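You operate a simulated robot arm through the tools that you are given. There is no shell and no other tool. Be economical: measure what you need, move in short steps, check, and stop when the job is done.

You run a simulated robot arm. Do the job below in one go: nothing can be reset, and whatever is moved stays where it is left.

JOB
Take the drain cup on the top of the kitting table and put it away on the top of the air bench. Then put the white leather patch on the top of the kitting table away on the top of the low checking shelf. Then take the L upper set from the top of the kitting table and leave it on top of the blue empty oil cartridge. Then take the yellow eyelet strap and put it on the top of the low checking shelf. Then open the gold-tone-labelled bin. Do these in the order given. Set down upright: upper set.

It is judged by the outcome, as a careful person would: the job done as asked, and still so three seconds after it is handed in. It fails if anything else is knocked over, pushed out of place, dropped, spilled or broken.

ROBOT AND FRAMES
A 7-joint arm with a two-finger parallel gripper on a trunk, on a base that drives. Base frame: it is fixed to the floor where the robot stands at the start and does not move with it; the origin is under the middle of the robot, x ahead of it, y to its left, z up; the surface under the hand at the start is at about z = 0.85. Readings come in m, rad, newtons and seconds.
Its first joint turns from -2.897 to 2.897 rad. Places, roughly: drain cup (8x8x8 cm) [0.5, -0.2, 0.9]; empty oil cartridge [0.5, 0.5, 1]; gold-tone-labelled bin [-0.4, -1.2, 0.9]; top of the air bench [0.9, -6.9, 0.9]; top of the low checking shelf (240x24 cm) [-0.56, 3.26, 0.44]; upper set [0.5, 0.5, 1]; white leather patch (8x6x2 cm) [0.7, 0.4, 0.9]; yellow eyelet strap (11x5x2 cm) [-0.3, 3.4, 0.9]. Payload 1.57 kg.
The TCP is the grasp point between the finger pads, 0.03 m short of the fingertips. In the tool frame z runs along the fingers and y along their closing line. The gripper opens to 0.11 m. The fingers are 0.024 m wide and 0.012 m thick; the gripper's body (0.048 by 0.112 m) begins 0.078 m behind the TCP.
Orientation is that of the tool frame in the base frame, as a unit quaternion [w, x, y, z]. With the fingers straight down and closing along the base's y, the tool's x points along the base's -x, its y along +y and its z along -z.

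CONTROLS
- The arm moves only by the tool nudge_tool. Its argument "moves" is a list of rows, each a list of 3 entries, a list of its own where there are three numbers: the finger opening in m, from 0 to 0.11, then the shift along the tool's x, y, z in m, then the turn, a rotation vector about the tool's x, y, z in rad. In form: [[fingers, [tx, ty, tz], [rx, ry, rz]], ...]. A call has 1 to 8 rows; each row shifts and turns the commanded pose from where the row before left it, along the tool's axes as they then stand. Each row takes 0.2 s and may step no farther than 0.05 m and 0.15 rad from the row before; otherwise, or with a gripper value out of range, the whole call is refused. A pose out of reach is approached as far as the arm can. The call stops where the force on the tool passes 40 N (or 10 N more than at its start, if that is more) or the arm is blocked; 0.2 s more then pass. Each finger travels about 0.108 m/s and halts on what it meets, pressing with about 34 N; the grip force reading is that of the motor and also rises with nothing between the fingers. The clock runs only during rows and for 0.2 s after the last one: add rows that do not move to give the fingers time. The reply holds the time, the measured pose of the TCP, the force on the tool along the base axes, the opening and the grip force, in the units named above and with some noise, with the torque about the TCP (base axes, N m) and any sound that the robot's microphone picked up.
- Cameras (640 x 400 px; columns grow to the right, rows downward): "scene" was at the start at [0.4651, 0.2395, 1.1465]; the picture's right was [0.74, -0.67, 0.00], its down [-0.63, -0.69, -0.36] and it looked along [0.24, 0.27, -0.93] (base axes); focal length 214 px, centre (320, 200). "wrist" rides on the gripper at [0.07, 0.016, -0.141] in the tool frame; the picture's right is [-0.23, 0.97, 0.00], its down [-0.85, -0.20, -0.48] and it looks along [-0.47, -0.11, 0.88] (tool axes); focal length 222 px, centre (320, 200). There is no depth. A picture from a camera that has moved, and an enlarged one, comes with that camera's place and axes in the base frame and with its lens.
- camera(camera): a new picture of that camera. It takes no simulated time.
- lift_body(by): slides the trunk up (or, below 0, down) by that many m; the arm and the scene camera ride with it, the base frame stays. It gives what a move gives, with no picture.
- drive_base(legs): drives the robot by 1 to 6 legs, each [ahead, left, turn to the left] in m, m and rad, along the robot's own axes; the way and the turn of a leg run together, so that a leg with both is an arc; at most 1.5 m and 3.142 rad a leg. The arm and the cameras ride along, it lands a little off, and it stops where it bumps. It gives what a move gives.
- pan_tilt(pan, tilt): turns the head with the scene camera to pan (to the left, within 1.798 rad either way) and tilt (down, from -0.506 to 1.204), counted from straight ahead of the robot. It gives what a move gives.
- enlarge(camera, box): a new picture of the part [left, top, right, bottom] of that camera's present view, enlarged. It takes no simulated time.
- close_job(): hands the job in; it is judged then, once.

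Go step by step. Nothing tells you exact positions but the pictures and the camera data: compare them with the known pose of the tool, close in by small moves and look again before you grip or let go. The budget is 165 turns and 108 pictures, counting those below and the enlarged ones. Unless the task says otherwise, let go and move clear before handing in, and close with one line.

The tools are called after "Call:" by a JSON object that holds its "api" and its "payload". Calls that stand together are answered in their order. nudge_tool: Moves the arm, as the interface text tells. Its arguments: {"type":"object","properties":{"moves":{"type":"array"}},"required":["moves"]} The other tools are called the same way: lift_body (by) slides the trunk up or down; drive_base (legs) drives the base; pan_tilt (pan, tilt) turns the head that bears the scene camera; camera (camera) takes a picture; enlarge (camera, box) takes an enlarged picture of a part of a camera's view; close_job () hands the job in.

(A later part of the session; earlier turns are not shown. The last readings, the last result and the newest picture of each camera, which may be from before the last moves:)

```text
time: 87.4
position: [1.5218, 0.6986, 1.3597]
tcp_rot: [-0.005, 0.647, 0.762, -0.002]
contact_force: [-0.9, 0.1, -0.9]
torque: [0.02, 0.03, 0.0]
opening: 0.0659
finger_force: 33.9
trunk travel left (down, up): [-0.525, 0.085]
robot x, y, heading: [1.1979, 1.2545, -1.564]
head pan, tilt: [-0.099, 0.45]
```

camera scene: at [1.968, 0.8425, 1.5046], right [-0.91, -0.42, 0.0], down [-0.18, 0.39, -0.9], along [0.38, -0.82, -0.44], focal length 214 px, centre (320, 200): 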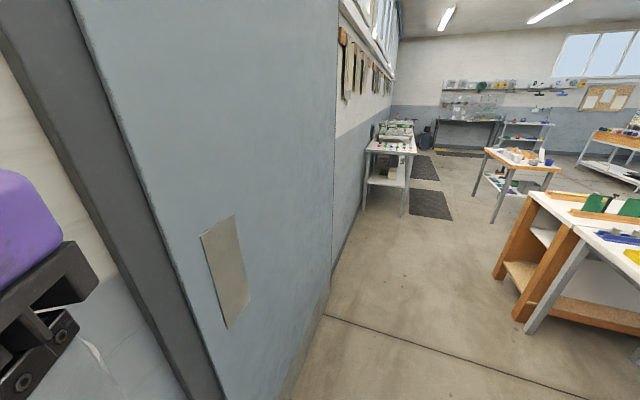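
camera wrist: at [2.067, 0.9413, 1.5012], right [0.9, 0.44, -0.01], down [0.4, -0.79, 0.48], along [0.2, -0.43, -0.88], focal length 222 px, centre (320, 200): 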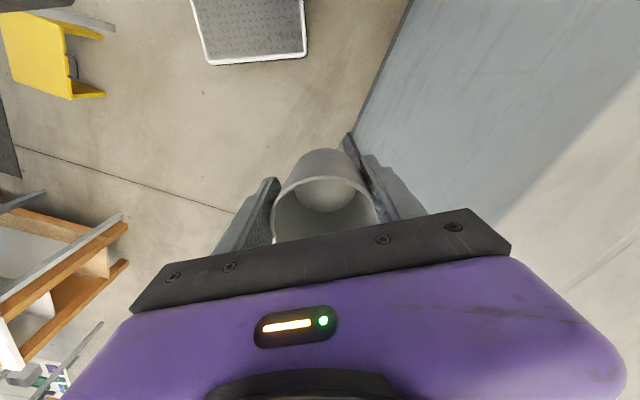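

Checking the cup in the grip, since the opening slowly shrinks.

Call:
{"api": "enlarge", "payload": {"camera": "wrist", "box": [200, 120, 440, 270]}}

```text
2.67 times, centred on (320, 195) of wrist
camera zoom: at [1.5279, 0.7693, 1.5012], right [1.0, -0.07, -0.01], down [-0.05, -0.88, 0.48], along [-0.04, -0.47, -0.88], focal length 592 px, centre (320, 213)
```

zoom: 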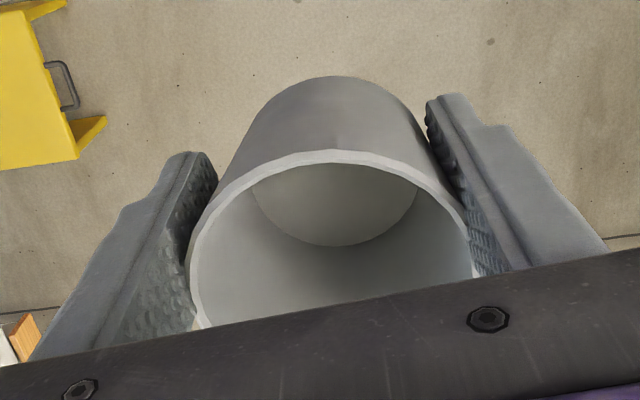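

The cup sits upright in the grip. Now driving down the corridor at x≈1.42.

Call:
{"api": "drive_base", "payload": {"legs": [[0.3, 0.22, 0], [1.4, 0, 0]]}}

Call:
{"api": "pan_tilt", "payload": {"pan": -0.2, "tilt": 0.4}}

Call:
{"api": "camera", "payload": {"camera": "scene"}}

```text
time: 96.3
position: [1.7468, -0.9786, 1.3596]
tcp_rot: [-0.006, 0.649, 0.761, -0.002]
contact_force: [1.1, -0.8, 0.1]
torque: [-0.02, -0.03, 0.01]
opening: 0.0657
finger_force: 34.0
trunk travel left (down, up): [-0.525, 0.085]
robot x, y, heading: [1.4251, -0.424, -1.571]
head pan, tilt: [-0.099, 0.45]
```

```text
time: 97.0
position: [1.7456, -0.9795, 1.3607]
tcp_rot: [-0.005, 0.648, 0.762, -0.002]
contact_force: [0.0, -1.2, -0.8]
torque: [-0.01, -0.01, -0.01]
opening: 0.0658
finger_force: 34.7
trunk travel left (down, up): [-0.525, 0.085]
robot x, y, heading: [1.4255, -0.4214, -1.572]
head pan, tilt: [-0.201, 0.4]
```

```text
69 pictures are left
camera scene: at [1.6089, -0.9427, 1.5093], right [-0.98, 0.2, 0.0], down [0.08, 0.38, -0.92], along [-0.18, -0.9, -0.39], focal length 214 px, centre (320, 200)
```

scene: 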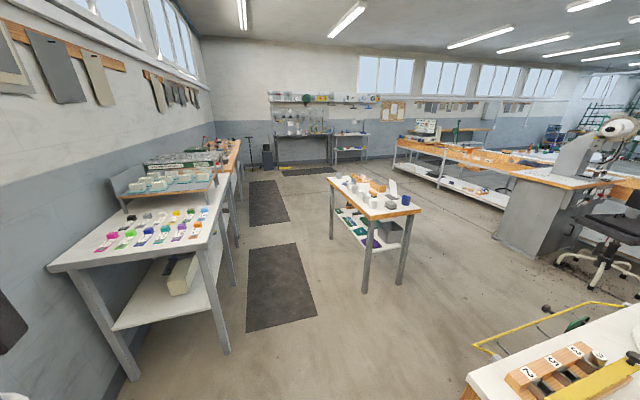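

The dark bench with the pegboard at the far end is the air bench. The path along x≈1.42 is clear; driving about 4.1 m.

Call:
{"api": "drive_base", "payload": {"legs": [[1.4, 0.04, 0], [1.4, 0, 0], [1.2, 0, 0]]}}

Call:
{"api": "pan_tilt", "payload": {"pan": -0.3, "tilt": 0.5}}

Call:
{"api": "camera", "payload": {"camera": "scene"}}

```text
time: 116.1
position: [1.774, -4.9641, 1.3594]
tcp_rot: [-0.006, 0.65, 0.76, -0.003]
contact_force: [-0.4, 0.5, -0.7]
torque: [0.01, -0.01, 0.0]
opening: 0.0656
finger_force: 33.6
trunk travel left (down, up): [-0.525, 0.085]
robot x, y, heading: [1.4529, -4.4104, -1.569]
head pan, tilt: [-0.201, 0.4]
```

```text
time: 116.8
position: [1.7739, -4.9637, 1.3595]
tcp_rot: [-0.005, 0.65, 0.76, -0.002]
contact_force: [1.1, -0.1, -0.5]
torque: [0.0, 0.0, 0.0]
opening: 0.0656
finger_force: 33.7
trunk travel left (down, up): [-0.525, 0.085]
robot x, y, heading: [1.4575, -4.4071, -1.568]
head pan, tilt: [-0.3, 0.499]
```

```text
68 pictures are left
camera scene: at [1.6273, -4.9235, 1.5002], right [-0.96, 0.29, 0.0], down [0.14, 0.46, -0.88], along [-0.26, -0.84, -0.48], focal length 214 px, centre (320, 200)
```

scene: 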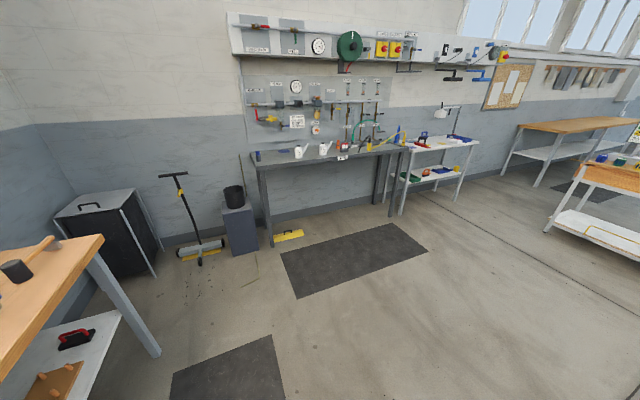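

The air bench spans x≈0.2–1.57 with front edge near y≈-6.65. Zooming to find free space.

Call:
{"api": "enlarge", "payload": {"camera": "scene", "box": [230, 120, 420, 220]}}

```text
3.37 times, centred on (325, 170) of scene
camera zoom: at [1.6273, -4.9235, 1.5002], right [-0.96, 0.29, 0.0], down [0.14, 0.46, -0.88], along [-0.26, -0.84, -0.48], focal length 722 px, centre (303, 301)
```

zoom: 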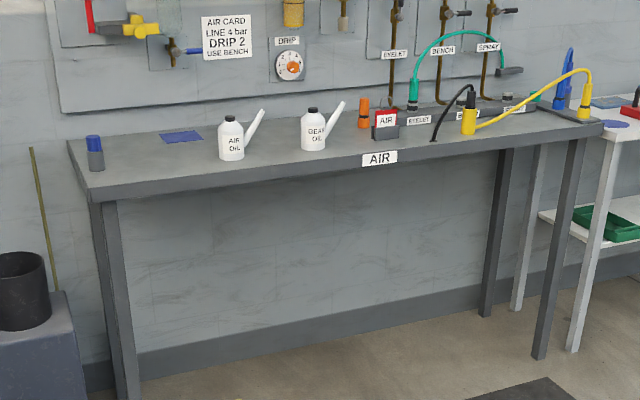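

Free spot at about (1.42,-6.74) between the blue-capped bottle and the AIR OIL can. Driving there, leaving 0.15 m for arm extension.

Call:
{"api": "drive_base", "payload": {"legs": [[0.8, -0.35, 0], [0.8, 0, 0]]}}

Call:
{"api": "pan_tilt", "payload": {"pan": 0.3, "tilt": 0.7}}

Call:
{"api": "camera", "payload": {"camera": "scene"}}

Call:
{"api": "camera", "payload": {"camera": "wrist"}}

```text
time: 125.3
position: [1.4325, -6.5607, 1.3596]
tcp_rot: [-0.006, 0.647, 0.762, -0.002]
contact_force: [0.0, 0.2, -1.0]
torque: [0.02, -0.01, 0.03]
opening: 0.0654
finger_force: 34.3
trunk travel left (down, up): [-0.525, 0.085]
robot x, y, heading: [1.1103, -6.0059, -1.565]
head pan, tilt: [-0.3, 0.499]
```

```text
time: 126.3
position: [1.4319, -6.5626, 1.3599]
tcp_rot: [-0.005, 0.647, 0.763, -0.002]
contact_force: [0.3, 0.4, -0.7]
torque: [0.01, 0.0, 0.0]
opening: 0.0653
finger_force: 33.8
trunk travel left (down, up): [-0.525, 0.085]
robot x, y, heading: [1.1073, -6.0094, -1.564]
head pan, tilt: [0.3, 0.7]
```

```text
66 pictures are left
camera scene: at [1.3379, -6.5167, 1.4824], right [-0.95, -0.3, 0.0], down [-0.2, 0.61, -0.77], along [0.23, -0.73, -0.64], focal length 214 px, centre (320, 200)
```

scene: 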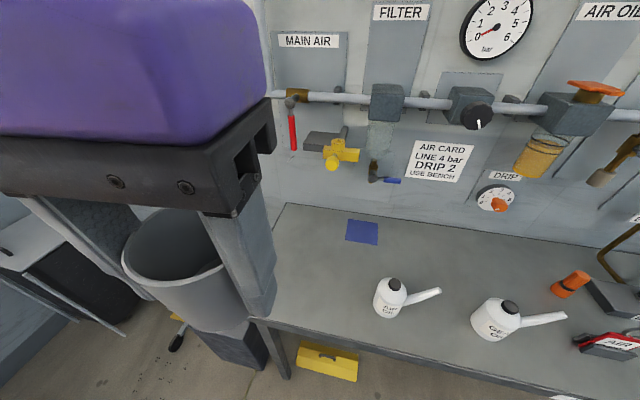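

```text
65 pictures are left
camera wrist: at [1.4383, -6.4914, 1.5012], right [1.0, -0.06, -0.01], down [-0.05, -0.88, 0.48], along [-0.04, -0.47, -0.88], focal length 222 px, centre (320, 200)
```

wrist: 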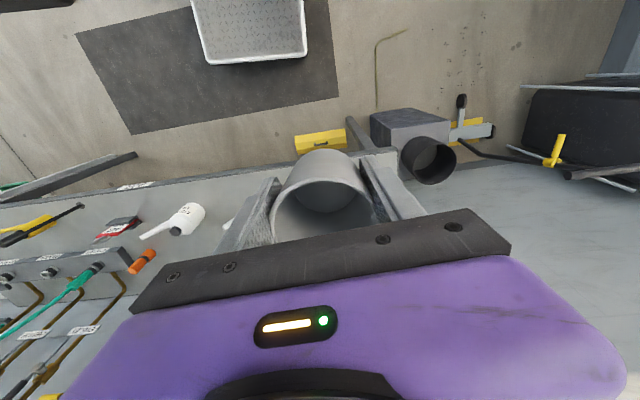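

I'll move 0.1 m closer, extend the arm over the free area, and lower the trunk part way.

Call:
{"api": "drive_base", "payload": {"legs": [[0.1, 0, 0]]}}

Call:
{"api": "nudge_tool", "payload": {"moves": [[0.06, [-0.045, -0.008, 0], [0, 0, 0]], [0.06, [-0.05, -0.008, 0], [0, 0, 0]], [0.06, [-0.05, -0.008, 0], [0, 0, 0]], [0.06, [-0.045, -0.008, 0], [0, 0, 0]]]}}

Call:
{"api": "lift_body", "payload": {"by": -0.28}}

Call:
{"api": "camera", "payload": {"camera": "scene"}}

Call:
{"api": "camera", "payload": {"camera": "wrist"}}

```text
time: 127.4
position: [1.4326, -6.6601, 1.3598]
tcp_rot: [-0.005, 0.647, 0.763, -0.002]
contact_force: [0.4, 0.9, -0.4]
torque: [0.01, -0.02, -0.01]
opening: 0.0655
finger_force: 33.5
trunk travel left (down, up): [-0.525, 0.085]
robot x, y, heading: [1.11, -6.1096, -1.564]
head pan, tilt: [0.3, 0.7]
```

```text
refused: row 2 steps farther than a row can; nothing moved
```

```text
time: 130.3
position: [1.4332, -6.6608, 1.0789]
tcp_rot: [-0.006, 0.647, 0.763, -0.003]
contact_force: [-0.6, -0.4, -0.8]
torque: [0.02, 0.01, -0.02]
opening: 0.0652
finger_force: 34.1
trunk travel left (down, up): [-0.245, 0.365]
robot x, y, heading: [1.1074, -6.1061, -1.559]
head pan, tilt: [0.3, 0.7]
```

```text
64 pictures are left
camera scene: at [1.3389, -6.6163, 1.2025], right [-0.95, -0.3, 0.0], down [-0.2, 0.61, -0.76], along [0.23, -0.73, -0.64], focal length 214 px, centre (320, 200)
```

scene: 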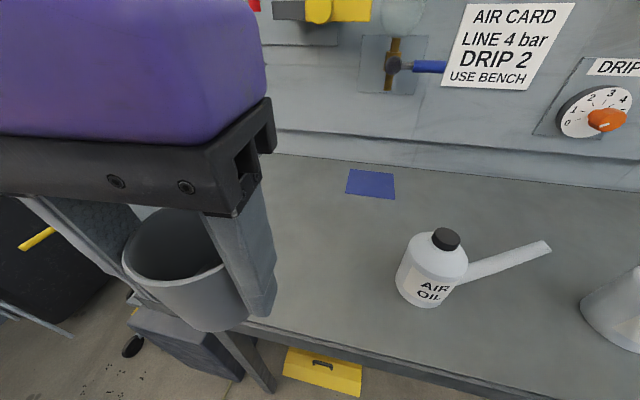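

```text
63 pictures are left
camera wrist: at [1.4392, -6.591, 1.2213], right [1.0, -0.06, -0.01], down [-0.05, -0.88, 0.48], along [-0.04, -0.47, -0.88], focal length 222 px, centre (320, 200)
```

wrist: 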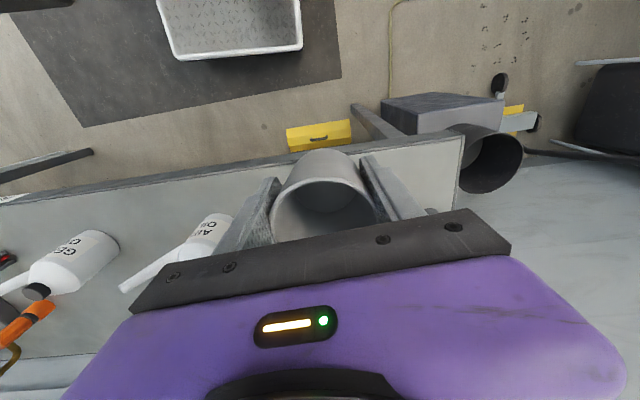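

Bench top confirmed at z≈0.90. Extending over the free spot now in smaller rows.

Call:
{"api": "nudge_tool", "payload": {"moves": [[0.06, [-0.039, -0.009, 0], [0, 0, 0]], [0.06, [-0.039, -0.009, 0], [0, 0, 0]], [0.06, [-0.039, -0.009, 0], [0, 0, 0]], [0.06, [-0.039, -0.009, 0], [0, 0, 0]], [0.06, [-0.039, -0.009, 0], [0, 0, 0]], [0.06, [0, 0, 0.04], [0, 0, 0]], [0.06, [0, 0, 0.04], [0, 0, 0]]]}}

Call:
{"api": "camera", "payload": {"camera": "scene"}}

```text
time: 131.2
position: [1.4935, -6.7183, 1.0807]
tcp_rot: [-0.003, 0.565, 0.825, -0.004]
contact_force: [0.9, -0.1, -0.8]
torque: [0.02, 0.01, 0.02]
opening: 0.0655
finger_force: 33.5
trunk travel left (down, up): [-0.245, 0.365]
robot x, y, heading: [1.1092, -6.1097, -1.563]
head pan, tilt: [0.3, 0.7]
stopped in row 4: the arm was blocked; the commanded pose is now the measured one
```

```text
62 pictures are left
camera scene: at [1.339, -6.6163, 1.2024], right [-0.95, -0.3, 0.0], down [-0.2, 0.61, -0.76], along [0.23, -0.73, -0.64], focal length 214 px, centre (320, 200)
```

scene: 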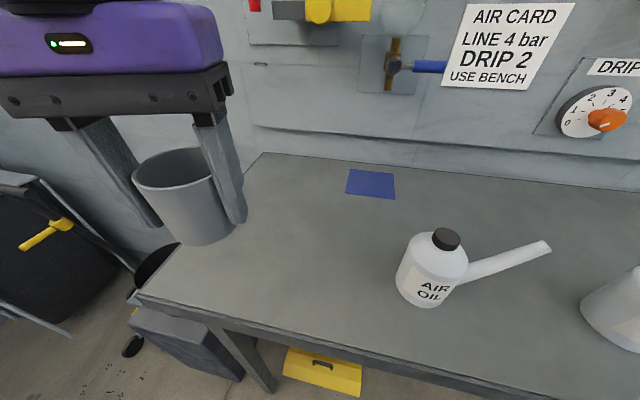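

The head limits the arm on its right side (forearm touches it), so I'll keep this arm pose and place using the base: shift right 0.063 and ahead 0.092.

Call:
{"api": "drive_base", "payload": {"legs": [[0.0, -0.063, 0], [0.092, 0, 0]]}}

Call:
{"api": "nudge_tool", "payload": {"moves": [[0.06, [0, 0, 0.04], [0, 0, 0]], [0.06, [0, 0, 0.03], [0, 0, 0]]]}}

Call:
{"api": "camera", "payload": {"camera": "scene"}}

Call:
{"api": "camera", "payload": {"camera": "wrist"}}

```text
time: 132.8
position: [1.4302, -6.8115, 1.0816]
tcp_rot: [-0.004, 0.566, 0.825, -0.003]
contact_force: [-0.2, -0.6, -0.9]
torque: [0.01, 0.0, -0.01]
opening: 0.0654
finger_force: 34.1
trunk travel left (down, up): [-0.245, 0.365]
robot x, y, heading: [1.0461, -6.2034, -1.564]
head pan, tilt: [0.3, 0.7]
```

```text
time: 133.4
position: [1.4303, -6.8125, 1.0105]
tcp_rot: [-0.004, 0.565, 0.825, -0.003]
contact_force: [-0.5, 0.0, -1.3]
torque: [0.0, 0.0, -0.03]
opening: 0.0654
finger_force: 33.9
trunk travel left (down, up): [-0.245, 0.365]
robot x, y, heading: [1.0465, -6.2057, -1.563]
head pan, tilt: [0.3, 0.7]
```

```text
61 pictures are left
camera scene: at [1.276, -6.7089, 1.2026], right [-0.95, -0.3, 0.0], down [-0.2, 0.61, -0.77], along [0.23, -0.73, -0.64], focal length 214 px, centre (320, 200)
```

scene: 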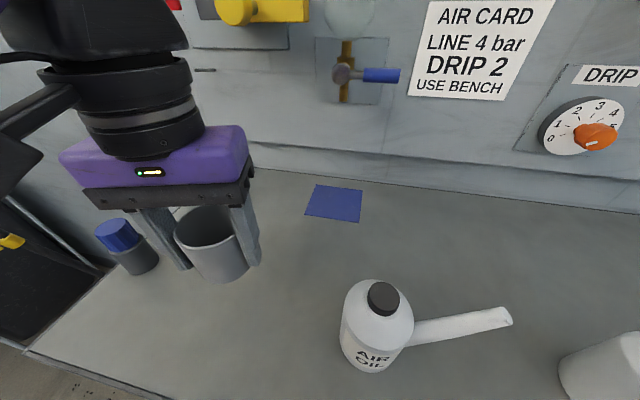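

```text
60 pictures are left
camera wrist: at [1.421, -6.7414, 1.1523], right [0.99, 0.14, -0.01], down [0.13, -0.87, 0.48], along [0.06, -0.47, -0.88], focal length 222 px, centre (320, 200)
```

wrist: 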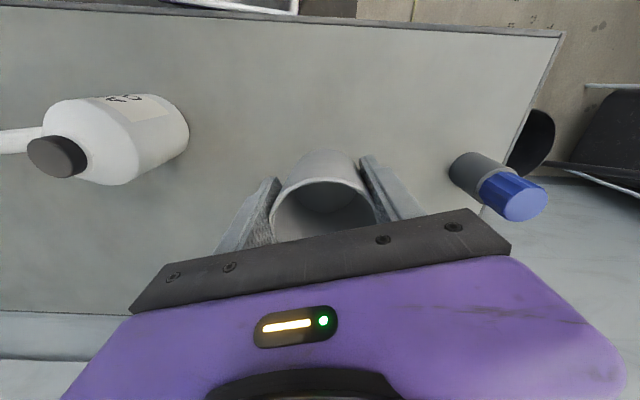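

Good clearance to bottle and can. Lowering in small steps until the cup touches.

Call:
{"api": "nudge_tool", "payload": {"moves": [[0.06, [0, 0, 0.04], [0, 0, 0]], [0.06, [0, 0, 0.012], [0, 0, 0]], [0.06, [0, 0, 0.006], [0, 0, 0]], [0.06, [0, 0, 0.003], [0, 0, 0]]]}}

```text
time: 134.4
position: [1.4293, -6.8105, 0.9485]
tcp_rot: [-0.004, 0.566, 0.824, -0.002]
contact_force: [-0.2, 0.3, -1.0]
torque: [-0.01, 0.01, -0.01]
opening: 0.0654
finger_force: 34.3
trunk travel left (down, up): [-0.245, 0.365]
robot x, y, heading: [1.0485, -6.2009, -1.567]
head pan, tilt: [0.3, 0.7]
```

Call:
{"api": "nudge_tool", "payload": {"moves": [[0.06, [0, 0, 0.003], [0, 0, 0]], [0.06, [0, 0, 0.003], [0, 0, 0]]]}}

Call:
{"api": "enlarge", "payload": {"camera": "scene", "box": [80, 180, 320, 340]}}

```text
time: 135.1
position: [1.4303, -6.8109, 0.9453]
tcp_rot: [-0.003, 0.566, 0.825, -0.004]
contact_force: [-0.8, 0.7, 14.2]
torque: [-0.28, 0.28, -0.01]
opening: 0.0656
finger_force: 34.0
trunk travel left (down, up): [-0.245, 0.365]
robot x, y, heading: [1.0428, -6.1967, -1.561]
head pan, tilt: [0.3, 0.7]
```

```text
2.50 times, centred on (200, 260) of scene
camera zoom: at [1.276, -6.7087, 1.2029], right [-0.95, -0.3, 0.0], down [-0.2, 0.61, -0.77], along [0.23, -0.73, -0.64], focal length 536 px, centre (620, 50)
```

zoom: 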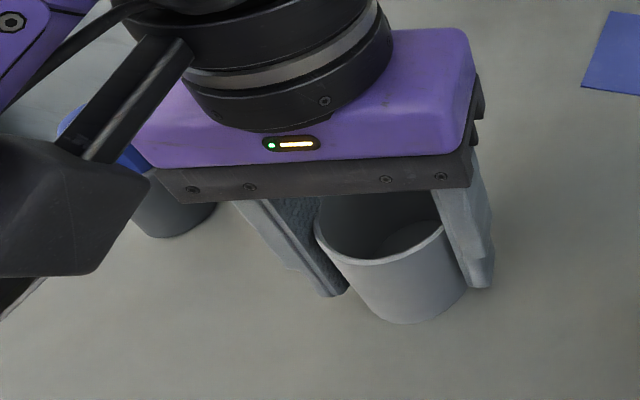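

The cup stands on the bench. Opening gently and rising.

Call:
{"api": "nudge_tool", "payload": {"moves": [[0.08, [0, 0, 0], [0, 0, 0]], [0.09, [0, 0, 0], [0, 0, 0]], [0.09, [0, 0, 0], [0, 0, 0]], [0.09, [0, 0, -0.04], [0, 0, 0]], [0.09, [0, 0, -0.045], [0, 0, 0]], [0.09, [0, 0, -0.04], [0, 0, 0]]]}}

Call:
{"api": "camera", "payload": {"camera": "scene"}}

```text
time: 136.4
position: [1.4307, -6.8109, 1.0687]
tcp_rot: [-0.005, 0.564, 0.825, -0.004]
contact_force: [-0.1, 0.3, -1.5]
torque: [0.03, 0.01, -0.03]
opening: 0.0899
finger_force: 0.0
trunk travel left (down, up): [-0.245, 0.365]
robot x, y, heading: [1.0453, -6.201, -1.564]
head pan, tilt: [0.3, 0.7]
```

```text
58 pictures are left
camera scene: at [1.2763, -6.7091, 1.2022], right [-0.95, -0.3, 0.0], down [-0.2, 0.61, -0.76], along [0.23, -0.73, -0.64], focal length 214 px, centre (320, 200)
```

scene: 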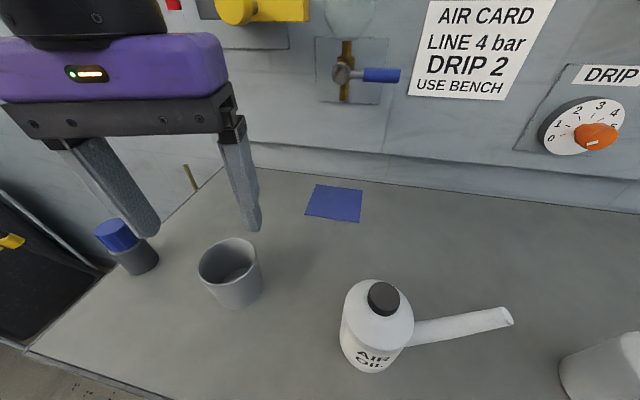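

The drain cup stands on the air bench. Now back along the same way: raise the trunk and reverse out through the corridor.

Call:
{"api": "lift_body", "payload": {"by": 0.3}}

Call:
{"api": "drive_base", "payload": {"legs": [[-0.8, 0, 0], [-0.9, 0.4, 0], [-1.4, 0, 0], [-1.4, 0, 0], [-1.2, 0, 0]]}}

```text
time: 139.4
position: [1.4312, -6.8103, 1.3681]
tcp_rot: [-0.005, 0.565, 0.825, -0.004]
contact_force: [0.6, -0.6, 0.2]
torque: [0.01, 0.0, -0.02]
opening: 0.0902
finger_force: 0.0
trunk travel left (down, up): [-0.545, 0.065]
robot x, y, heading: [1.0473, -6.1997, -1.562]
head pan, tilt: [0.3, 0.7]
```

```text
time: 167.3
position: [1.7985, -1.1168, 1.3686]
tcp_rot: [-0.004, 0.563, 0.826, -0.003]
contact_force: [0.6, -0.5, 0.0]
torque: [0.03, 0.05, -0.03]
opening: 0.0903
finger_force: 0.1
trunk travel left (down, up): [-0.545, 0.065]
robot x, y, heading: [1.4157, -0.5026, -1.56]
head pan, tilt: [0.3, 0.7]
```

Continuing back around the kitting table's end.

Call:
{"api": "drive_base", "payload": {"legs": [[-1.45, 0, 0], [-0.38, -0.22, 0], [0, 0, 1.56], [-1.3, 0, 0]]}}

Call:
{"api": "pan_tilt", "payload": {"pan": -0.9, "tilt": 0.7}}

Call:
{"api": "camera", "payload": {"camera": "scene"}}

```text
time: 186.7
position: [0.5024, 1.7109, 1.3677]
tcp_rot: [0.0, -0.173, 0.985, -0.006]
contact_force: [0.1, 0.1, 0.7]
torque: [0.0, -0.02, -0.01]
opening: 0.09
finger_force: 0.1
trunk travel left (down, up): [-0.545, 0.065]
robot x, y, heading: [-0.1152, 1.3383, -0.015]
head pan, tilt: [0.3, 0.7]
```

```text
time: 188.1
position: [0.5011, 1.7106, 1.3678]
tcp_rot: [-0.001, -0.175, 0.985, -0.006]
contact_force: [-0.2, 0.1, -0.7]
torque: [0.01, -0.02, 0.0]
opening: 0.09
finger_force: 0.0
trunk travel left (down, up): [-0.545, 0.065]
robot x, y, heading: [-0.1151, 1.3366, -0.012]
head pan, tilt: [-0.901, 0.7]
```

```text
57 pictures are left
camera scene: at [0.3654, 1.4638, 1.5024], right [-0.79, -0.61, 0.0], down [-0.39, 0.51, -0.76], along [0.47, -0.6, -0.64], focal length 214 px, centre (320, 200)
```

scene: 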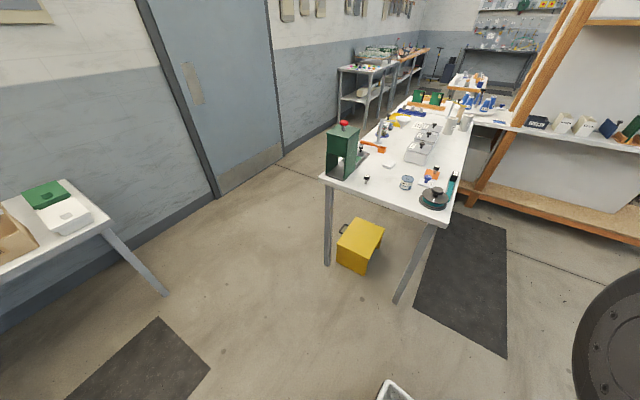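

I'm back beside the kitting table. The patch is at about (0.705,0.358), with its short (6 cm) side along x. I'll stand at the front, turned right, so the patch is ahead-left.

Call:
{"api": "drive_base", "payload": {"legs": [[0, -1.04, 0], [0.03, 0, -0.74]]}}

Call:
{"api": "nudge_tool", "payload": {"moves": [[0.11, [0, 0.045, 0], [0, 0, 0.14]], [0.11, [0, 0.045, 0], [0, 0, 0.14]], [0.11, [0, 0.045, 0], [0, 0, 0.14]], [0.11, [0, 0.045, 0], [0, 0, 0.14]]]}}

```text
time: 195.4
position: [0.6009, 0.1454, 1.3696]
tcp_rot: [-0.002, 0.195, 0.981, -0.005]
contact_force: [-0.7, -0.1, 0.1]
torque: [0.02, 0.0, 0.02]
opening: 0.0898
finger_force: 0.0
trunk travel left (down, up): [-0.545, 0.065]
robot x, y, heading: [-0.1052, 0.2902, -0.755]
head pan, tilt: [-0.901, 0.7]
```

```text
time: 196.6
position: [0.6819, 0.3401, 1.365]
tcp_rot: [-0.002, 0.421, 0.907, -0.007]
contact_force: [-0.2, 0.5, 0.2]
torque: [0.01, 0.01, -0.01]
opening: 0.1098
finger_force: 0.0
trunk travel left (down, up): [-0.545, 0.065]
robot x, y, heading: [-0.1045, 0.2898, -0.755]
head pan, tilt: [-0.901, 0.7]
stopped in row 4: the arm was blocked; the commanded pose is now the measured one
```

Almost over the patch. I'll lower the trunk, then continue the turn of the gripper at a lower height.

Call:
{"api": "lift_body", "payload": {"by": -0.3}}

Call:
{"api": "nudge_tool", "payload": {"moves": [[0.11, [0, 0, 0.04], [0, 0, 0.1]], [0.11, [0, 0, 0.02], [0, 0, 0.14]], [0.11, [0, 0, 0], [0, 0, 0.14]], [0.11, [0, 0, 0], [0, 0, 0.14]], [0.11, [0, 0, 0], [0, 0, 0.14]]]}}

Call:
{"api": "camera", "payload": {"camera": "wrist"}}

```text
time: 199.6
position: [0.683, 0.34, 1.0654]
tcp_rot: [-0.003, 0.421, 0.907, -0.006]
contact_force: [-0.3, 0.4, -0.3]
torque: [0.01, 0.02, -0.01]
opening: 0.1097
finger_force: 0.0
trunk travel left (down, up): [-0.245, 0.365]
robot x, y, heading: [-0.1045, 0.2872, -0.759]
head pan, tilt: [-0.901, 0.7]
```

```text
time: 200.8
position: [0.6836, 0.3375, 1.0047]
tcp_rot: [0.001, 0.695, 0.719, -0.008]
contact_force: [0.0, 0.3, -0.7]
torque: [0.01, 0.01, 0.0]
opening: 0.11
finger_force: 0.0
trunk travel left (down, up): [-0.245, 0.365]
robot x, y, heading: [-0.1002, 0.2905, -0.757]
head pan, tilt: [-0.901, 0.7]
```

```text
56 pictures are left
camera wrist: at [0.6975, 0.4096, 1.1452], right [0.98, -0.19, -0.01], down [-0.16, -0.86, 0.49], along [-0.1, -0.48, -0.87], focal length 222 px, centre (320, 200)
```

wrist: 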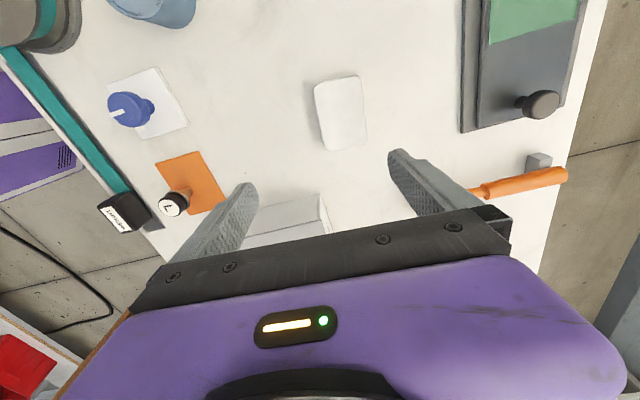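

The patch is at about (0.71,0.364) and the fingers now close along x. Centring and descending to just above it.

Call:
{"api": "nudge_tool", "payload": {"moves": [[0.11, [0.0256, 0.0273, 0], [0, 0, 0]], [0.11, [0, 0, 0.045], [0, 0, 0]], [0.11, [0, 0, 0.04], [0, 0, 0]]]}}

Call:
{"api": "camera", "payload": {"camera": "wrist"}}

```text
time: 201.6
position: [0.7079, 0.362, 0.9193]
tcp_rot: [0.0, 0.695, 0.719, -0.007]
contact_force: [-0.9, 0.3, 1.6]
torque: [0.04, -0.04, 0.0]
opening: 0.1098
finger_force: 0.0
trunk travel left (down, up): [-0.245, 0.365]
robot x, y, heading: [-0.1021, 0.2937, -0.753]
head pan, tilt: [-0.901, 0.7]
```

```text
55 pictures are left
camera wrist: at [0.7235, 0.4335, 1.0594], right [0.98, -0.19, -0.01], down [-0.16, -0.86, 0.49], along [-0.1, -0.48, -0.87], focal length 222 px, centre (320, 200)
```

wrist: 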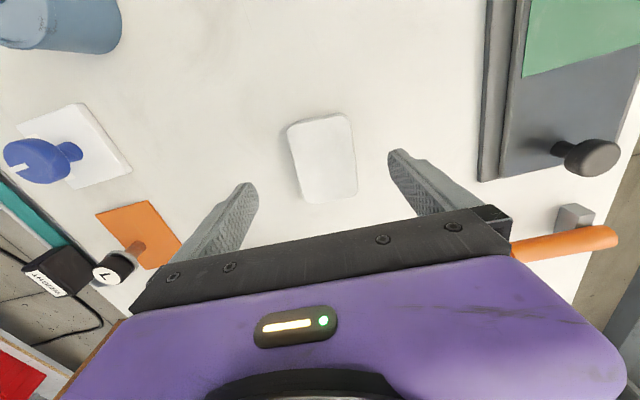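

Well centred; small correction and final descent, then close.

Call:
{"api": "nudge_tool", "payload": {"moves": [[0.11, [0.008, 0.004, 0.02], [0, 0, 0]], [0.11, [0, 0, 0.012], [0, 0, 0]], [0.11, [0, 0, 0.004], [0, 0, 0]], [0.07, [0, 0, 0], [0, 0, 0]], [0.05, [0, 0, 0], [0, 0, 0]], [0.04, [0, 0, 0], [0, 0, 0]], [0.04, [0, 0, 0], [0, 0, 0]]]}}

```text
time: 203.2
position: [0.7122, 0.3721, 0.8831]
tcp_rot: [0.0, 0.694, 0.72, -0.008]
contact_force: [0.3, 0.1, -0.1]
torque: [0.0, -0.04, 0.01]
opening: 0.0548
finger_force: 34.2
trunk travel left (down, up): [-0.245, 0.365]
robot x, y, heading: [-0.103, 0.288, -0.754]
head pan, tilt: [-0.901, 0.7]
```

Gripped at 5.5 cm. Lifting and checking.

Call:
{"api": "nudge_tool", "payload": {"moves": [[0.04, [0, 0, -0.02], [0, 0, 0]], [0.04, [0, 0, -0.045], [0, 0, 0]], [0.04, [0, 0, -0.045], [0, 0, 0]], [0.04, [0, 0, -0.045], [0, 0, 0]]]}}

Call:
{"api": "camera", "payload": {"camera": "wrist"}}

```text
time: 204.2
position: [0.6801, 0.3996, 0.9145]
tcp_rot: [0.001, 0.665, 0.74, -0.103]
contact_force: [-0.3, 0.2, -1.1]
torque: [0.01, 0.03, 0.0]
opening: 0.0548
finger_force: 33.8
trunk travel left (down, up): [-0.245, 0.365]
robot x, y, heading: [-0.1029, 0.2916, -0.757]
head pan, tilt: [-0.901, 0.7]
stopped in row 4: the arm was blocked; the commanded pose is now the measured one
```

```text
54 pictures are left
camera wrist: at [0.7073, 0.491, 1.0418], right [0.98, -0.13, -0.12], down [-0.03, -0.79, 0.62], along [-0.17, -0.6, -0.78], focal length 222 px, centre (320, 200)
```

wrist: 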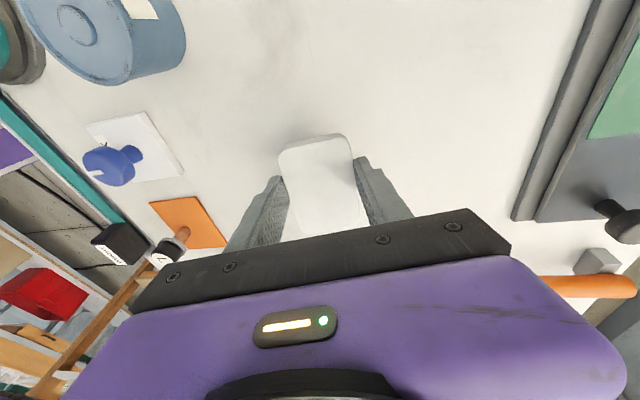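

The arm got blocked while rising, with the tool tilting. I'll raise with the trunk instead and look.

Call:
{"api": "lift_body", "payload": {"by": 0.2}}

Call:
{"api": "pan_tilt", "payload": {"pan": 0.6, "tilt": 0.1}}

Call:
{"api": "camera", "payload": {"camera": "scene"}}

```text
time: 206.4
position: [0.6794, 0.3994, 1.1158]
tcp_rot: [0.001, 0.665, 0.74, -0.102]
contact_force: [0.1, -0.3, -1.6]
torque: [0.02, -0.02, 0.01]
opening: 0.0548
finger_force: 33.9
trunk travel left (down, up): [-0.445, 0.165]
robot x, y, heading: [-0.1043, 0.2922, -0.752]
head pan, tilt: [-0.901, 0.7]
```

```text
time: 208.0
position: [0.68, 0.3998, 1.1163]
tcp_rot: [0.001, 0.665, 0.74, -0.104]
contact_force: [-0.9, -0.8, 0.6]
torque: [0.0, 0.03, 0.01]
opening: 0.0547
finger_force: 34.0
trunk travel left (down, up): [-0.445, 0.165]
robot x, y, heading: [-0.106, 0.2864, -0.756]
head pan, tilt: [0.6, 0.099]
```

```text
53 pictures are left
camera scene: at [0.4344, 0.1268, 1.4572], right [-0.16, -0.99, 0.0], down [-0.1, 0.02, -0.99], along [0.98, -0.16, -0.1], focal length 214 px, centre (320, 200)
```

scene: 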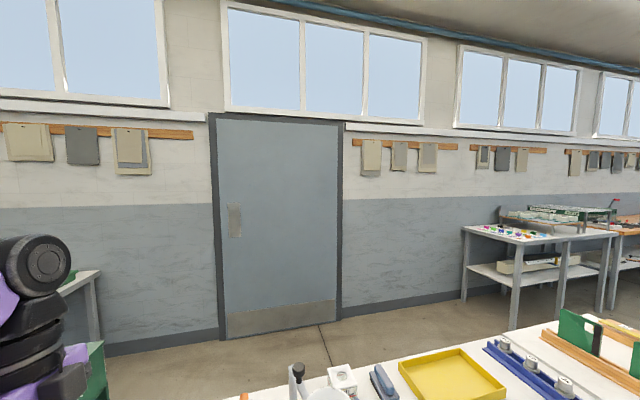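

The arm is free of obstacles, so it was likely a wrist joint limit. I'll unwind the yaw and straighten.

Call:
{"api": "nudge_tool", "payload": {"moves": [[0.04, [0, 0, 0], [-0.05, 0.046, -0.12]], [0.04, [0, 0, 0], [-0.05, 0.046, -0.12]], [0.04, [0, 0, 0], [-0.05, 0.046, -0.12]], [0.04, [0, 0, 0], [0, 0, -0.14]], [0.04, [0, 0, 0], [0, 0, -0.14]]]}}

```text
time: 209.2
position: [0.6813, 0.3994, 1.1176]
tcp_rot: [-0.018, 0.401, 0.916, 0.004]
contact_force: [0.1, 0.8, -1.0]
torque: [0.03, 0.0, -0.01]
opening: 0.0546
finger_force: 33.5
trunk travel left (down, up): [-0.445, 0.165]
robot x, y, heading: [-0.1022, 0.2888, -0.755]
head pan, tilt: [0.6, 0.099]
```

The tool is upright again with the patch. Now backing out, turning to +y and driving towards the low checking shelf.

Call:
{"api": "drive_base", "payload": {"legs": [[-0.45, 0, 0], [0, 0, 2.326], [1.2, 0, 0]]}}

Call:
{"api": "pan_tilt", "payload": {"pan": 0.0, "tilt": 0.55}}

Call:
{"api": "camera", "payload": {"camera": "scene"}}

```text
time: 223.1
position: [-1.0254, 2.3078, 1.1168]
tcp_rot: [-0.01, -0.676, 0.737, -0.017]
contact_force: [0.0, 0.4, -0.4]
torque: [0.01, 0.03, 0.01]
opening: 0.0546
finger_force: 33.6
trunk travel left (down, up): [-0.445, 0.165]
robot x, y, heading: [-0.4133, 1.8045, 1.558]
head pan, tilt: [0.6, 0.099]
```

```text
time: 224.1
position: [-1.0248, 2.3081, 1.1168]
tcp_rot: [-0.01, -0.675, 0.737, -0.017]
contact_force: [-1.0, 0.1, -0.6]
torque: [0.0, 0.0, -0.02]
opening: 0.0547
finger_force: 33.9
trunk travel left (down, up): [-0.445, 0.165]
robot x, y, heading: [-0.4132, 1.8029, 1.56]
head pan, tilt: [0.0, 0.55]
```

```text
52 pictures are left
camera scene: at [-0.6066, 2.3194, 1.4156], right [1.0, -0.01, 0.0], down [-0.01, -0.52, -0.85], along [0.01, 0.85, -0.52], focal length 214 px, centre (320, 200)
```

scene: 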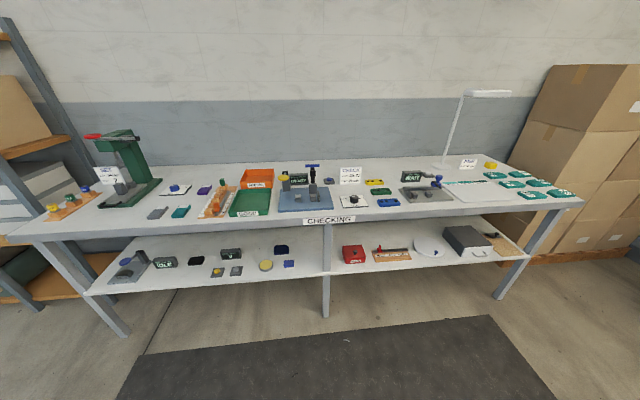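

The low shelf (y 3.14–3.38, z≈0.44) lies under the bench top whose front edge is at y≈3.03, so I must insert with a pitched tool. Zooming to find a free gap and where the strap lies.

Call:
{"api": "enlarge", "payload": {"camera": "scene", "box": [90, 220, 340, 330]}}

Call:
{"api": "enlarge", "payload": {"camera": "scene", "box": [310, 150, 590, 330]}}

```text
2.56 times, centred on (215, 275) of scene
camera zoom: at [-0.6066, 2.3194, 1.4156], right [1.0, -0.01, 0.0], down [-0.01, -0.52, -0.85], along [0.01, 0.85, -0.52], focal length 549 px, centre (589, 8)
```

zoom: 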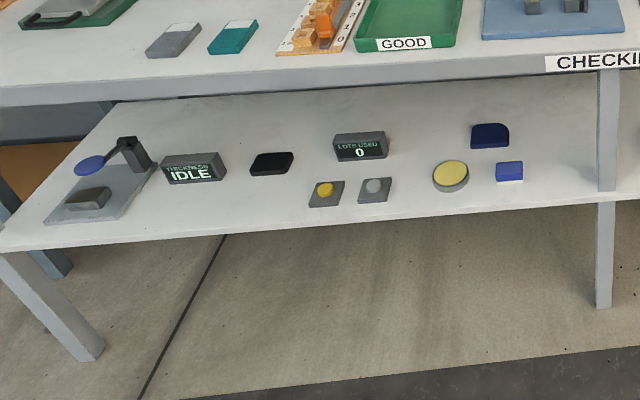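

```text
2.22 times, centred on (450, 240) of scene
camera zoom: at [-0.6066, 2.3194, 1.4156], right [1.0, -0.01, 0.0], down [-0.01, -0.52, -0.85], along [0.01, 0.85, -0.52], focal length 477 px, centre (31, 111)
```

zoom: 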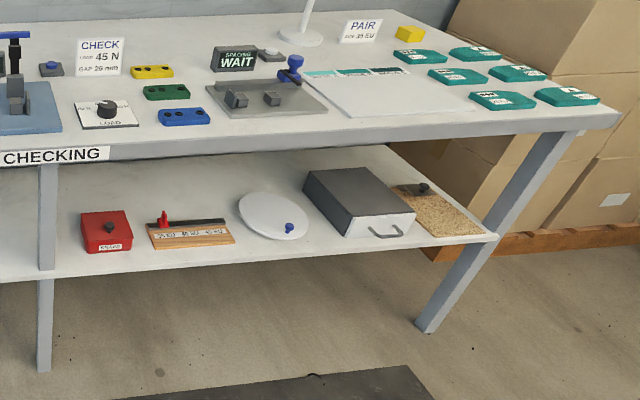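

There's a free spot on the low shelf's front-left around (-1.31, 3.12), between the IDLE box and the coin plates; the bench is yawed ~0.1 rad. I'll line up parallel with it and pitch the tool ~40° forward in free space.

Call:
{"api": "drive_base", "payload": {"legs": [[0, 0, 0.106], [0.2, 0.36, 0]]}}

Call:
{"api": "nudge_tool", "payload": {"moves": [[0.04, [0, 0, 0], [-0.002, -0.145, -0.015]], [0.04, [0, 0, 0], [-0.002, -0.145, -0.015]], [0.04, [0, 0, 0], [-0.002, -0.145, -0.015]], [0.04, [0, 0, 0], [-0.002, -0.145, -0.015]], [0.04, [0, 0, 0], [-0.002, -0.145, -0.015]]]}}

```text
time: 227.2
position: [-1.4509, 2.406, 1.1173]
tcp_rot: [0.009, 0.715, -0.699, 0.017]
contact_force: [-0.2, -0.8, -0.1]
torque: [0.02, 0.02, -0.01]
opening: 0.0548
finger_force: 33.5
trunk travel left (down, up): [-0.445, 0.165]
robot x, y, heading: [-0.7886, 1.9677, 1.67]
head pan, tilt: [0.0, 0.55]
```

```text
time: 228.4
position: [-1.4518, 2.4061, 1.1178]
tcp_rot: [-0.236, 0.699, -0.63, -0.242]
contact_force: [-0.3, -0.2, 0.6]
torque: [-0.01, -0.03, 0.01]
opening: 0.0546
finger_force: 33.9
trunk travel left (down, up): [-0.445, 0.165]
robot x, y, heading: [-0.7907, 1.9657, 1.668]
head pan, tilt: [0.0, 0.55]
```

The pitch is right (≈40° forward). Now lowering the trunk fully and the arm to shelf height in free space.

Call:
{"api": "lift_body", "payload": {"by": -0.44}}

Call:
{"api": "nudge_tool", "payload": {"moves": [[0.04, [0.0286, 0.0011, 0.0347], [0, 0, 0]], [0.04, [0.0286, 0.0011, 0.0347], [0, 0, 0]], [0.04, [0.0286, 0.0011, 0.0347], [0, 0, 0]]]}}

```text
refused: -0.44 is not a number from -0.4 to 0.4
```

```text
time: 229.2
position: [-1.4513, 2.4035, 0.9821]
tcp_rot: [-0.236, 0.698, -0.631, -0.242]
contact_force: [-0.7, 0.6, -0.3]
torque: [-0.02, 0.02, -0.03]
opening: 0.0546
finger_force: 34.0
trunk travel left (down, up): [-0.445, 0.165]
robot x, y, heading: [-0.7889, 1.9659, 1.67]
head pan, tilt: [0.0, 0.55]
```

Call:
{"api": "lift_body", "payload": {"by": -0.4}}

Call:
{"api": "lift_body", "payload": {"by": -0.04}}

Call:
{"api": "pan_tilt", "payload": {"pan": 0.3, "tilt": 0.35}}

Call:
{"api": "camera", "payload": {"camera": "scene"}}

Call:
{"api": "camera", "payload": {"camera": "wrist"}}

```text
time: 233.0
position: [-1.4497, 2.4042, 0.5816]
tcp_rot: [-0.236, 0.699, -0.631, -0.242]
contact_force: [0.6, -0.1, -0.8]
torque: [-0.01, -0.02, -0.02]
opening: 0.0546
finger_force: 33.7
trunk travel left (down, up): [-0.045, 0.565]
robot x, y, heading: [-0.7897, 1.9684, 1.664]
head pan, tilt: [0.0, 0.55]
```

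```text
time: 233.8
position: [-1.4505, 2.4047, 0.5409]
tcp_rot: [-0.235, 0.699, -0.631, -0.242]
contact_force: [-0.2, -0.8, 0.0]
torque: [-0.04, -0.05, 0.04]
opening: 0.0545
finger_force: 34.3
trunk travel left (down, up): [-0.005, 0.605]
robot x, y, heading: [-0.7876, 1.9694, 1.665]
head pan, tilt: [0.0, 0.55]
```

```text
time: 234.6
position: [-1.4503, 2.4058, 0.5419]
tcp_rot: [-0.236, 0.698, -0.631, -0.241]
contact_force: [-0.6, -0.3, 0.0]
torque: [-0.04, 0.02, 0.01]
opening: 0.0547
finger_force: 33.8
trunk travel left (down, up): [-0.005, 0.605]
robot x, y, heading: [-0.7899, 1.9668, 1.671]
head pan, tilt: [0.3, 0.351]
```

```text
49 pictures are left
camera scene: at [-1.0635, 2.4583, 0.9938], right [0.92, 0.38, 0.0], down [0.13, -0.32, -0.94], along [-0.36, 0.87, -0.34], focal length 214 px, centre (320, 200)
```

scene: 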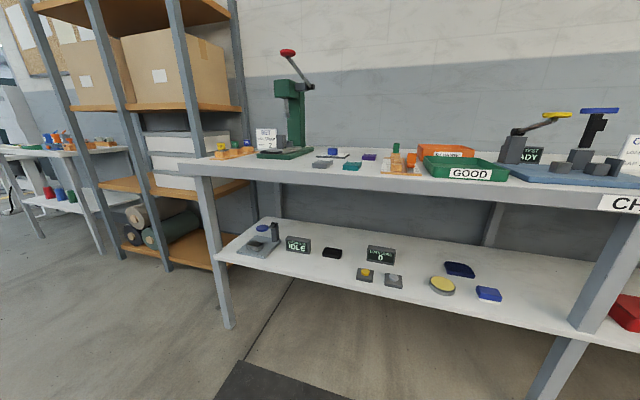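

```text
48 pictures are left
camera wrist: at [-1.455, 2.2596, 0.6064], right [-0.99, 0.08, 0.12], down [0.14, 0.37, 0.92], along [0.03, 0.92, -0.38], focal length 222 px, centre (320, 200)
```

wrist: 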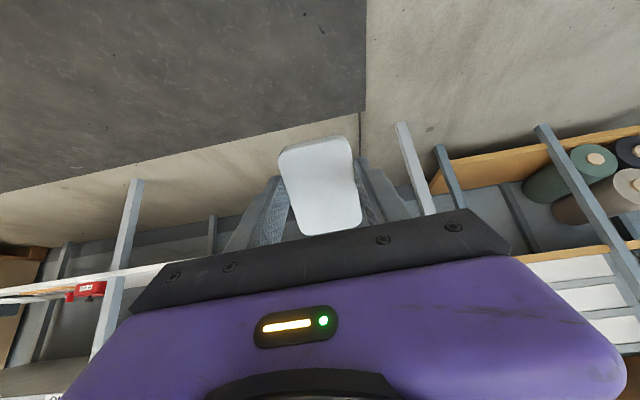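

The free gap is around x≈-1.30, front edge y≈3.07. I first extend the arm a bit in free space.

Call:
{"api": "nudge_tool", "payload": {"moves": [[0.04, [-0.0206, -0.0263, 0.0273], [0, 0, 0]], [0.04, [-0.0206, -0.0263, 0.0273], [0, 0, 0]], [0.04, [-0.0206, -0.0263, 0.0273], [0, 0, 0]]]}}

```text
time: 235.4
position: [-1.3816, 2.5117, 0.5189]
tcp_rot: [-0.236, 0.699, -0.63, -0.243]
contact_force: [-0.1, -0.5, 0.1]
torque: [0.0, -0.01, -0.03]
opening: 0.0548
finger_force: 33.6
trunk travel left (down, up): [-0.005, 0.605]
robot x, y, heading: [-0.7886, 1.9698, 1.662]
head pan, tilt: [0.3, 0.351]
```

Driving up to the shelf: lateral shift, then ahead, stopping short for a check.

Call:
{"api": "drive_base", "payload": {"legs": [[0, -0.137, 0], [0.46, 0, 0]]}}

Call:
{"api": "camera", "payload": {"camera": "wrist"}}

Call:
{"api": "camera", "payload": {"camera": "scene"}}

```text
time: 239.1
position: [-1.2876, 2.9819, 0.5182]
tcp_rot: [-0.236, 0.699, -0.63, -0.242]
contact_force: [-0.5, 0.1, 0.4]
torque: [-0.05, 0.01, 0.0]
opening: 0.0547
finger_force: 34.3
trunk travel left (down, up): [-0.005, 0.605]
robot x, y, heading: [-0.6944, 2.4375, 1.666]
head pan, tilt: [0.3, 0.351]
```

```text
47 pictures are left
camera wrist: at [-1.2914, 2.8358, 0.5836], right [-0.99, 0.08, 0.12], down [0.14, 0.37, 0.92], along [0.03, 0.92, -0.38], focal length 222 px, centre (320, 200)
```

wrist: 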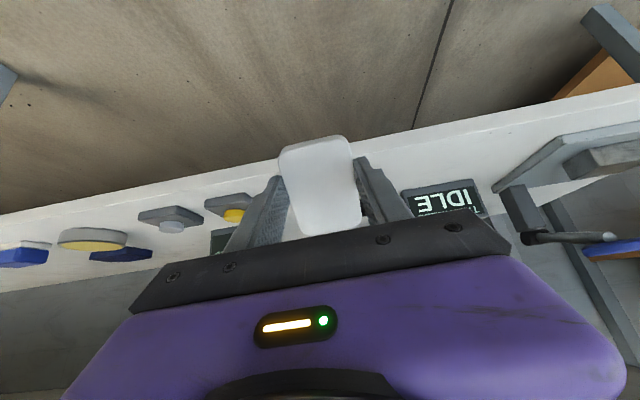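

```text
46 pictures are left
camera scene: at [-0.9701, 2.9274, 0.9938], right [0.92, 0.38, 0.0], down [0.13, -0.32, -0.94], along [-0.36, 0.87, -0.34], focal length 214 px, centre (320, 200)
```

scene: 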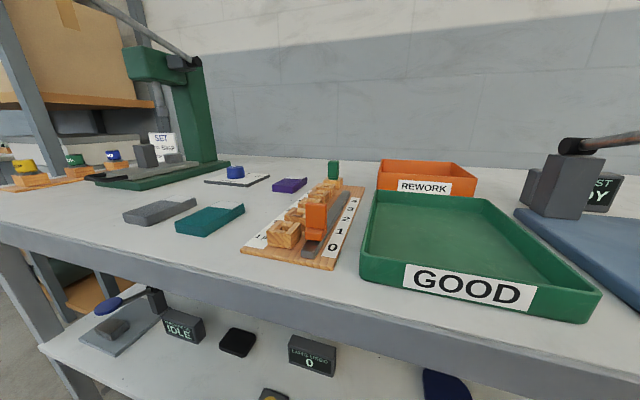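

Well lined up between the plates and the IDLE box. I turn the head aside, then drive the last 0.12 m in.

Call:
{"api": "pan_tilt", "payload": {"pan": -1.6, "tilt": 0.35}}

Call:
{"api": "drive_base", "payload": {"legs": [[0.12, 0, 0]]}}

Call:
{"api": "camera", "payload": {"camera": "wrist"}}

```text
time: 241.0
position: [-1.2872, 2.9815, 0.5189]
tcp_rot: [-0.236, 0.699, -0.63, -0.242]
contact_force: [-0.4, 0.6, -1.1]
torque: [0.0, 0.04, -0.02]
opening: 0.0549
finger_force: 34.3
trunk travel left (down, up): [-0.005, 0.605]
robot x, y, heading: [-0.6919, 2.4395, 1.668]
head pan, tilt: [-1.6, 0.351]
```

```text
time: 242.2
position: [-1.2972, 3.1011, 0.5193]
tcp_rot: [-0.235, 0.699, -0.631, -0.242]
contact_force: [-0.1, -0.3, 0.4]
torque: [-0.01, -0.01, -0.06]
opening: 0.0548
finger_force: 34.5
trunk travel left (down, up): [-0.005, 0.605]
robot x, y, heading: [-0.705, 2.5593, 1.667]
head pan, tilt: [-1.6, 0.351]
```

```text
45 pictures are left
camera wrist: at [-1.3028, 2.9563, 0.5836], right [-0.99, 0.08, 0.12], down [0.14, 0.37, 0.92], along [0.03, 0.92, -0.38], focal length 222 px, centre (320, 200)
```

wrist: 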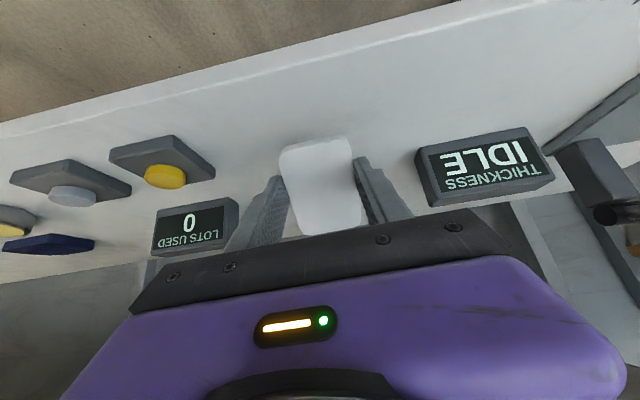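

Positioned over the free spot, just inside the shelf edge. Lowering until the patch's near edge touches.

Call:
{"api": "nudge_tool", "payload": {"moves": [[0.04, [0.0102, 0.0004, 0.0123], [0, 0, 0]], [0.04, [0.0038, 0.0001, 0.0046], [0, 0, 0]], [0.04, [0.0025, 0.0001, 0.0031], [0, 0, 0]], [0.04, [0.0019, 0.0001, 0.0023], [0, 0, 0]]]}}

```text
time: 243.2
position: [-1.2985, 3.1023, 0.4943]
tcp_rot: [-0.235, 0.697, -0.632, -0.245]
contact_force: [5.9, -0.4, 28.5]
torque: [-0.17, -0.01, -0.03]
opening: 0.0546
finger_force: 34.5
trunk travel left (down, up): [-0.005, 0.605]
robot x, y, heading: [-0.7098, 2.555, 1.668]
head pan, tilt: [-1.6, 0.351]
```

Touching (28 N). Easing up 2 mm and opening so it lies down flat.

Call:
{"api": "nudge_tool", "payload": {"moves": [[0.04, [-0.0012, 0, -0.0015], [0, 0, 0]], [0.058, [0, 0, 0], [0, 0, 0]], [0.07, [0, 0, 0], [0, 0, 0]], [0.08, [0, 0, 0], [0, 0, 0]], [0.08, [0, 0, 0], [0, 0, 0]]]}}

Call:
{"api": "camera", "payload": {"camera": "wrist"}}

```text
time: 244.4
position: [-1.2974, 3.101, 0.4916]
tcp_rot: [-0.236, 0.699, -0.63, -0.242]
contact_force: [0.2, 0.1, 0.4]
torque: [0.0, -0.02, -0.03]
opening: 0.0802
finger_force: 0.0
trunk travel left (down, up): [-0.005, 0.605]
robot x, y, heading: [-0.7095, 2.5566, 1.661]
head pan, tilt: [-1.6, 0.351]
```

```text
44 pictures are left
camera wrist: at [-1.3028, 2.9562, 0.5566], right [-0.99, 0.08, 0.12], down [0.14, 0.37, 0.92], along [0.03, 0.92, -0.38], focal length 222 px, centre (320, 200)
```

wrist: 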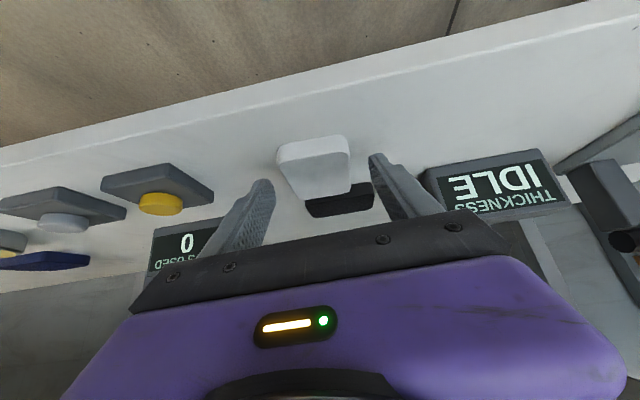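

The patch lies flat on the low shelf. Lifting the fingers clear and backing out.

Call:
{"api": "nudge_tool", "payload": {"moves": [[0.09, [-0.019, -0.0008, -0.023], [0, 0, 0]]]}}

Call:
{"api": "drive_base", "payload": {"legs": [[-0.7, 0, 0]]}}

Call:
{"api": "lift_body", "payload": {"by": 0.4}}

Call:
{"api": "nudge_tool", "payload": {"moves": [[0.09, [0, 0, 0], [0, 0.14, 0]], [0.09, [0, 0, 0], [0, 0.14, 0]], [0.09, [0, 0, 0], [0, 0.14, 0]], [0.09, [0, 0, 0], [0, 0.14, 0]], [0.09, [0, 0, 0], [0, 0.13, 0]]]}}

Call:
{"api": "drive_base", "payload": {"legs": [[0, 0, -2.214]]}}

```text
time: 244.8
position: [-1.2986, 3.1023, 0.5231]
tcp_rot: [-0.236, 0.698, -0.631, -0.241]
contact_force: [0.2, -0.4, 0.4]
torque: [0.02, 0.03, -0.02]
opening: 0.0898
finger_force: 0.0
trunk travel left (down, up): [-0.005, 0.605]
robot x, y, heading: [-0.7071, 2.5583, 1.663]
head pan, tilt: [-1.6, 0.351]
```

```text
time: 248.7
position: [-1.2324, 2.3998, 0.5222]
tcp_rot: [-0.236, 0.698, -0.631, -0.241]
contact_force: [-0.4, 0.0, -0.4]
torque: [0.01, 0.0, 0.0]
opening: 0.0901
finger_force: 0.1
trunk travel left (down, up): [-0.005, 0.605]
robot x, y, heading: [-0.6414, 1.8558, 1.664]
head pan, tilt: [-1.6, 0.351]
```

```text
time: 252.5
position: [-1.2321, 2.4004, 0.921]
tcp_rot: [-0.236, 0.698, -0.631, -0.242]
contact_force: [0.0, -0.3, 0.3]
torque: [-0.02, 0.02, -0.03]
opening: 0.0897
finger_force: 0.0
trunk travel left (down, up): [-0.405, 0.205]
robot x, y, heading: [-0.6422, 1.855, 1.661]
head pan, tilt: [-1.6, 0.351]
```

```text
time: 253.7
position: [-1.2323, 2.4015, 0.9226]
tcp_rot: [-0.007, 0.739, -0.673, 0.01]
contact_force: [0.1, -0.5, -0.8]
torque: [-0.01, -0.02, 0.0]
opening: 0.0901
finger_force: 0.1
trunk travel left (down, up): [-0.405, 0.205]
robot x, y, heading: [-0.642, 1.8571, 1.666]
head pan, tilt: [-1.6, 0.351]
```

```text
time: 259.4
position: [0.1504, 2.0007, 0.9219]
tcp_rot: [-0.004, 0.274, 0.962, -0.012]
contact_force: [0.2, -0.3, 0.0]
torque: [-0.03, 0.01, -0.01]
opening: 0.0899
finger_force: 0.1
trunk travel left (down, up): [-0.405, 0.205]
robot x, y, heading: [-0.6442, 1.8581, -0.552]
head pan, tilt: [-1.6, 0.351]
```

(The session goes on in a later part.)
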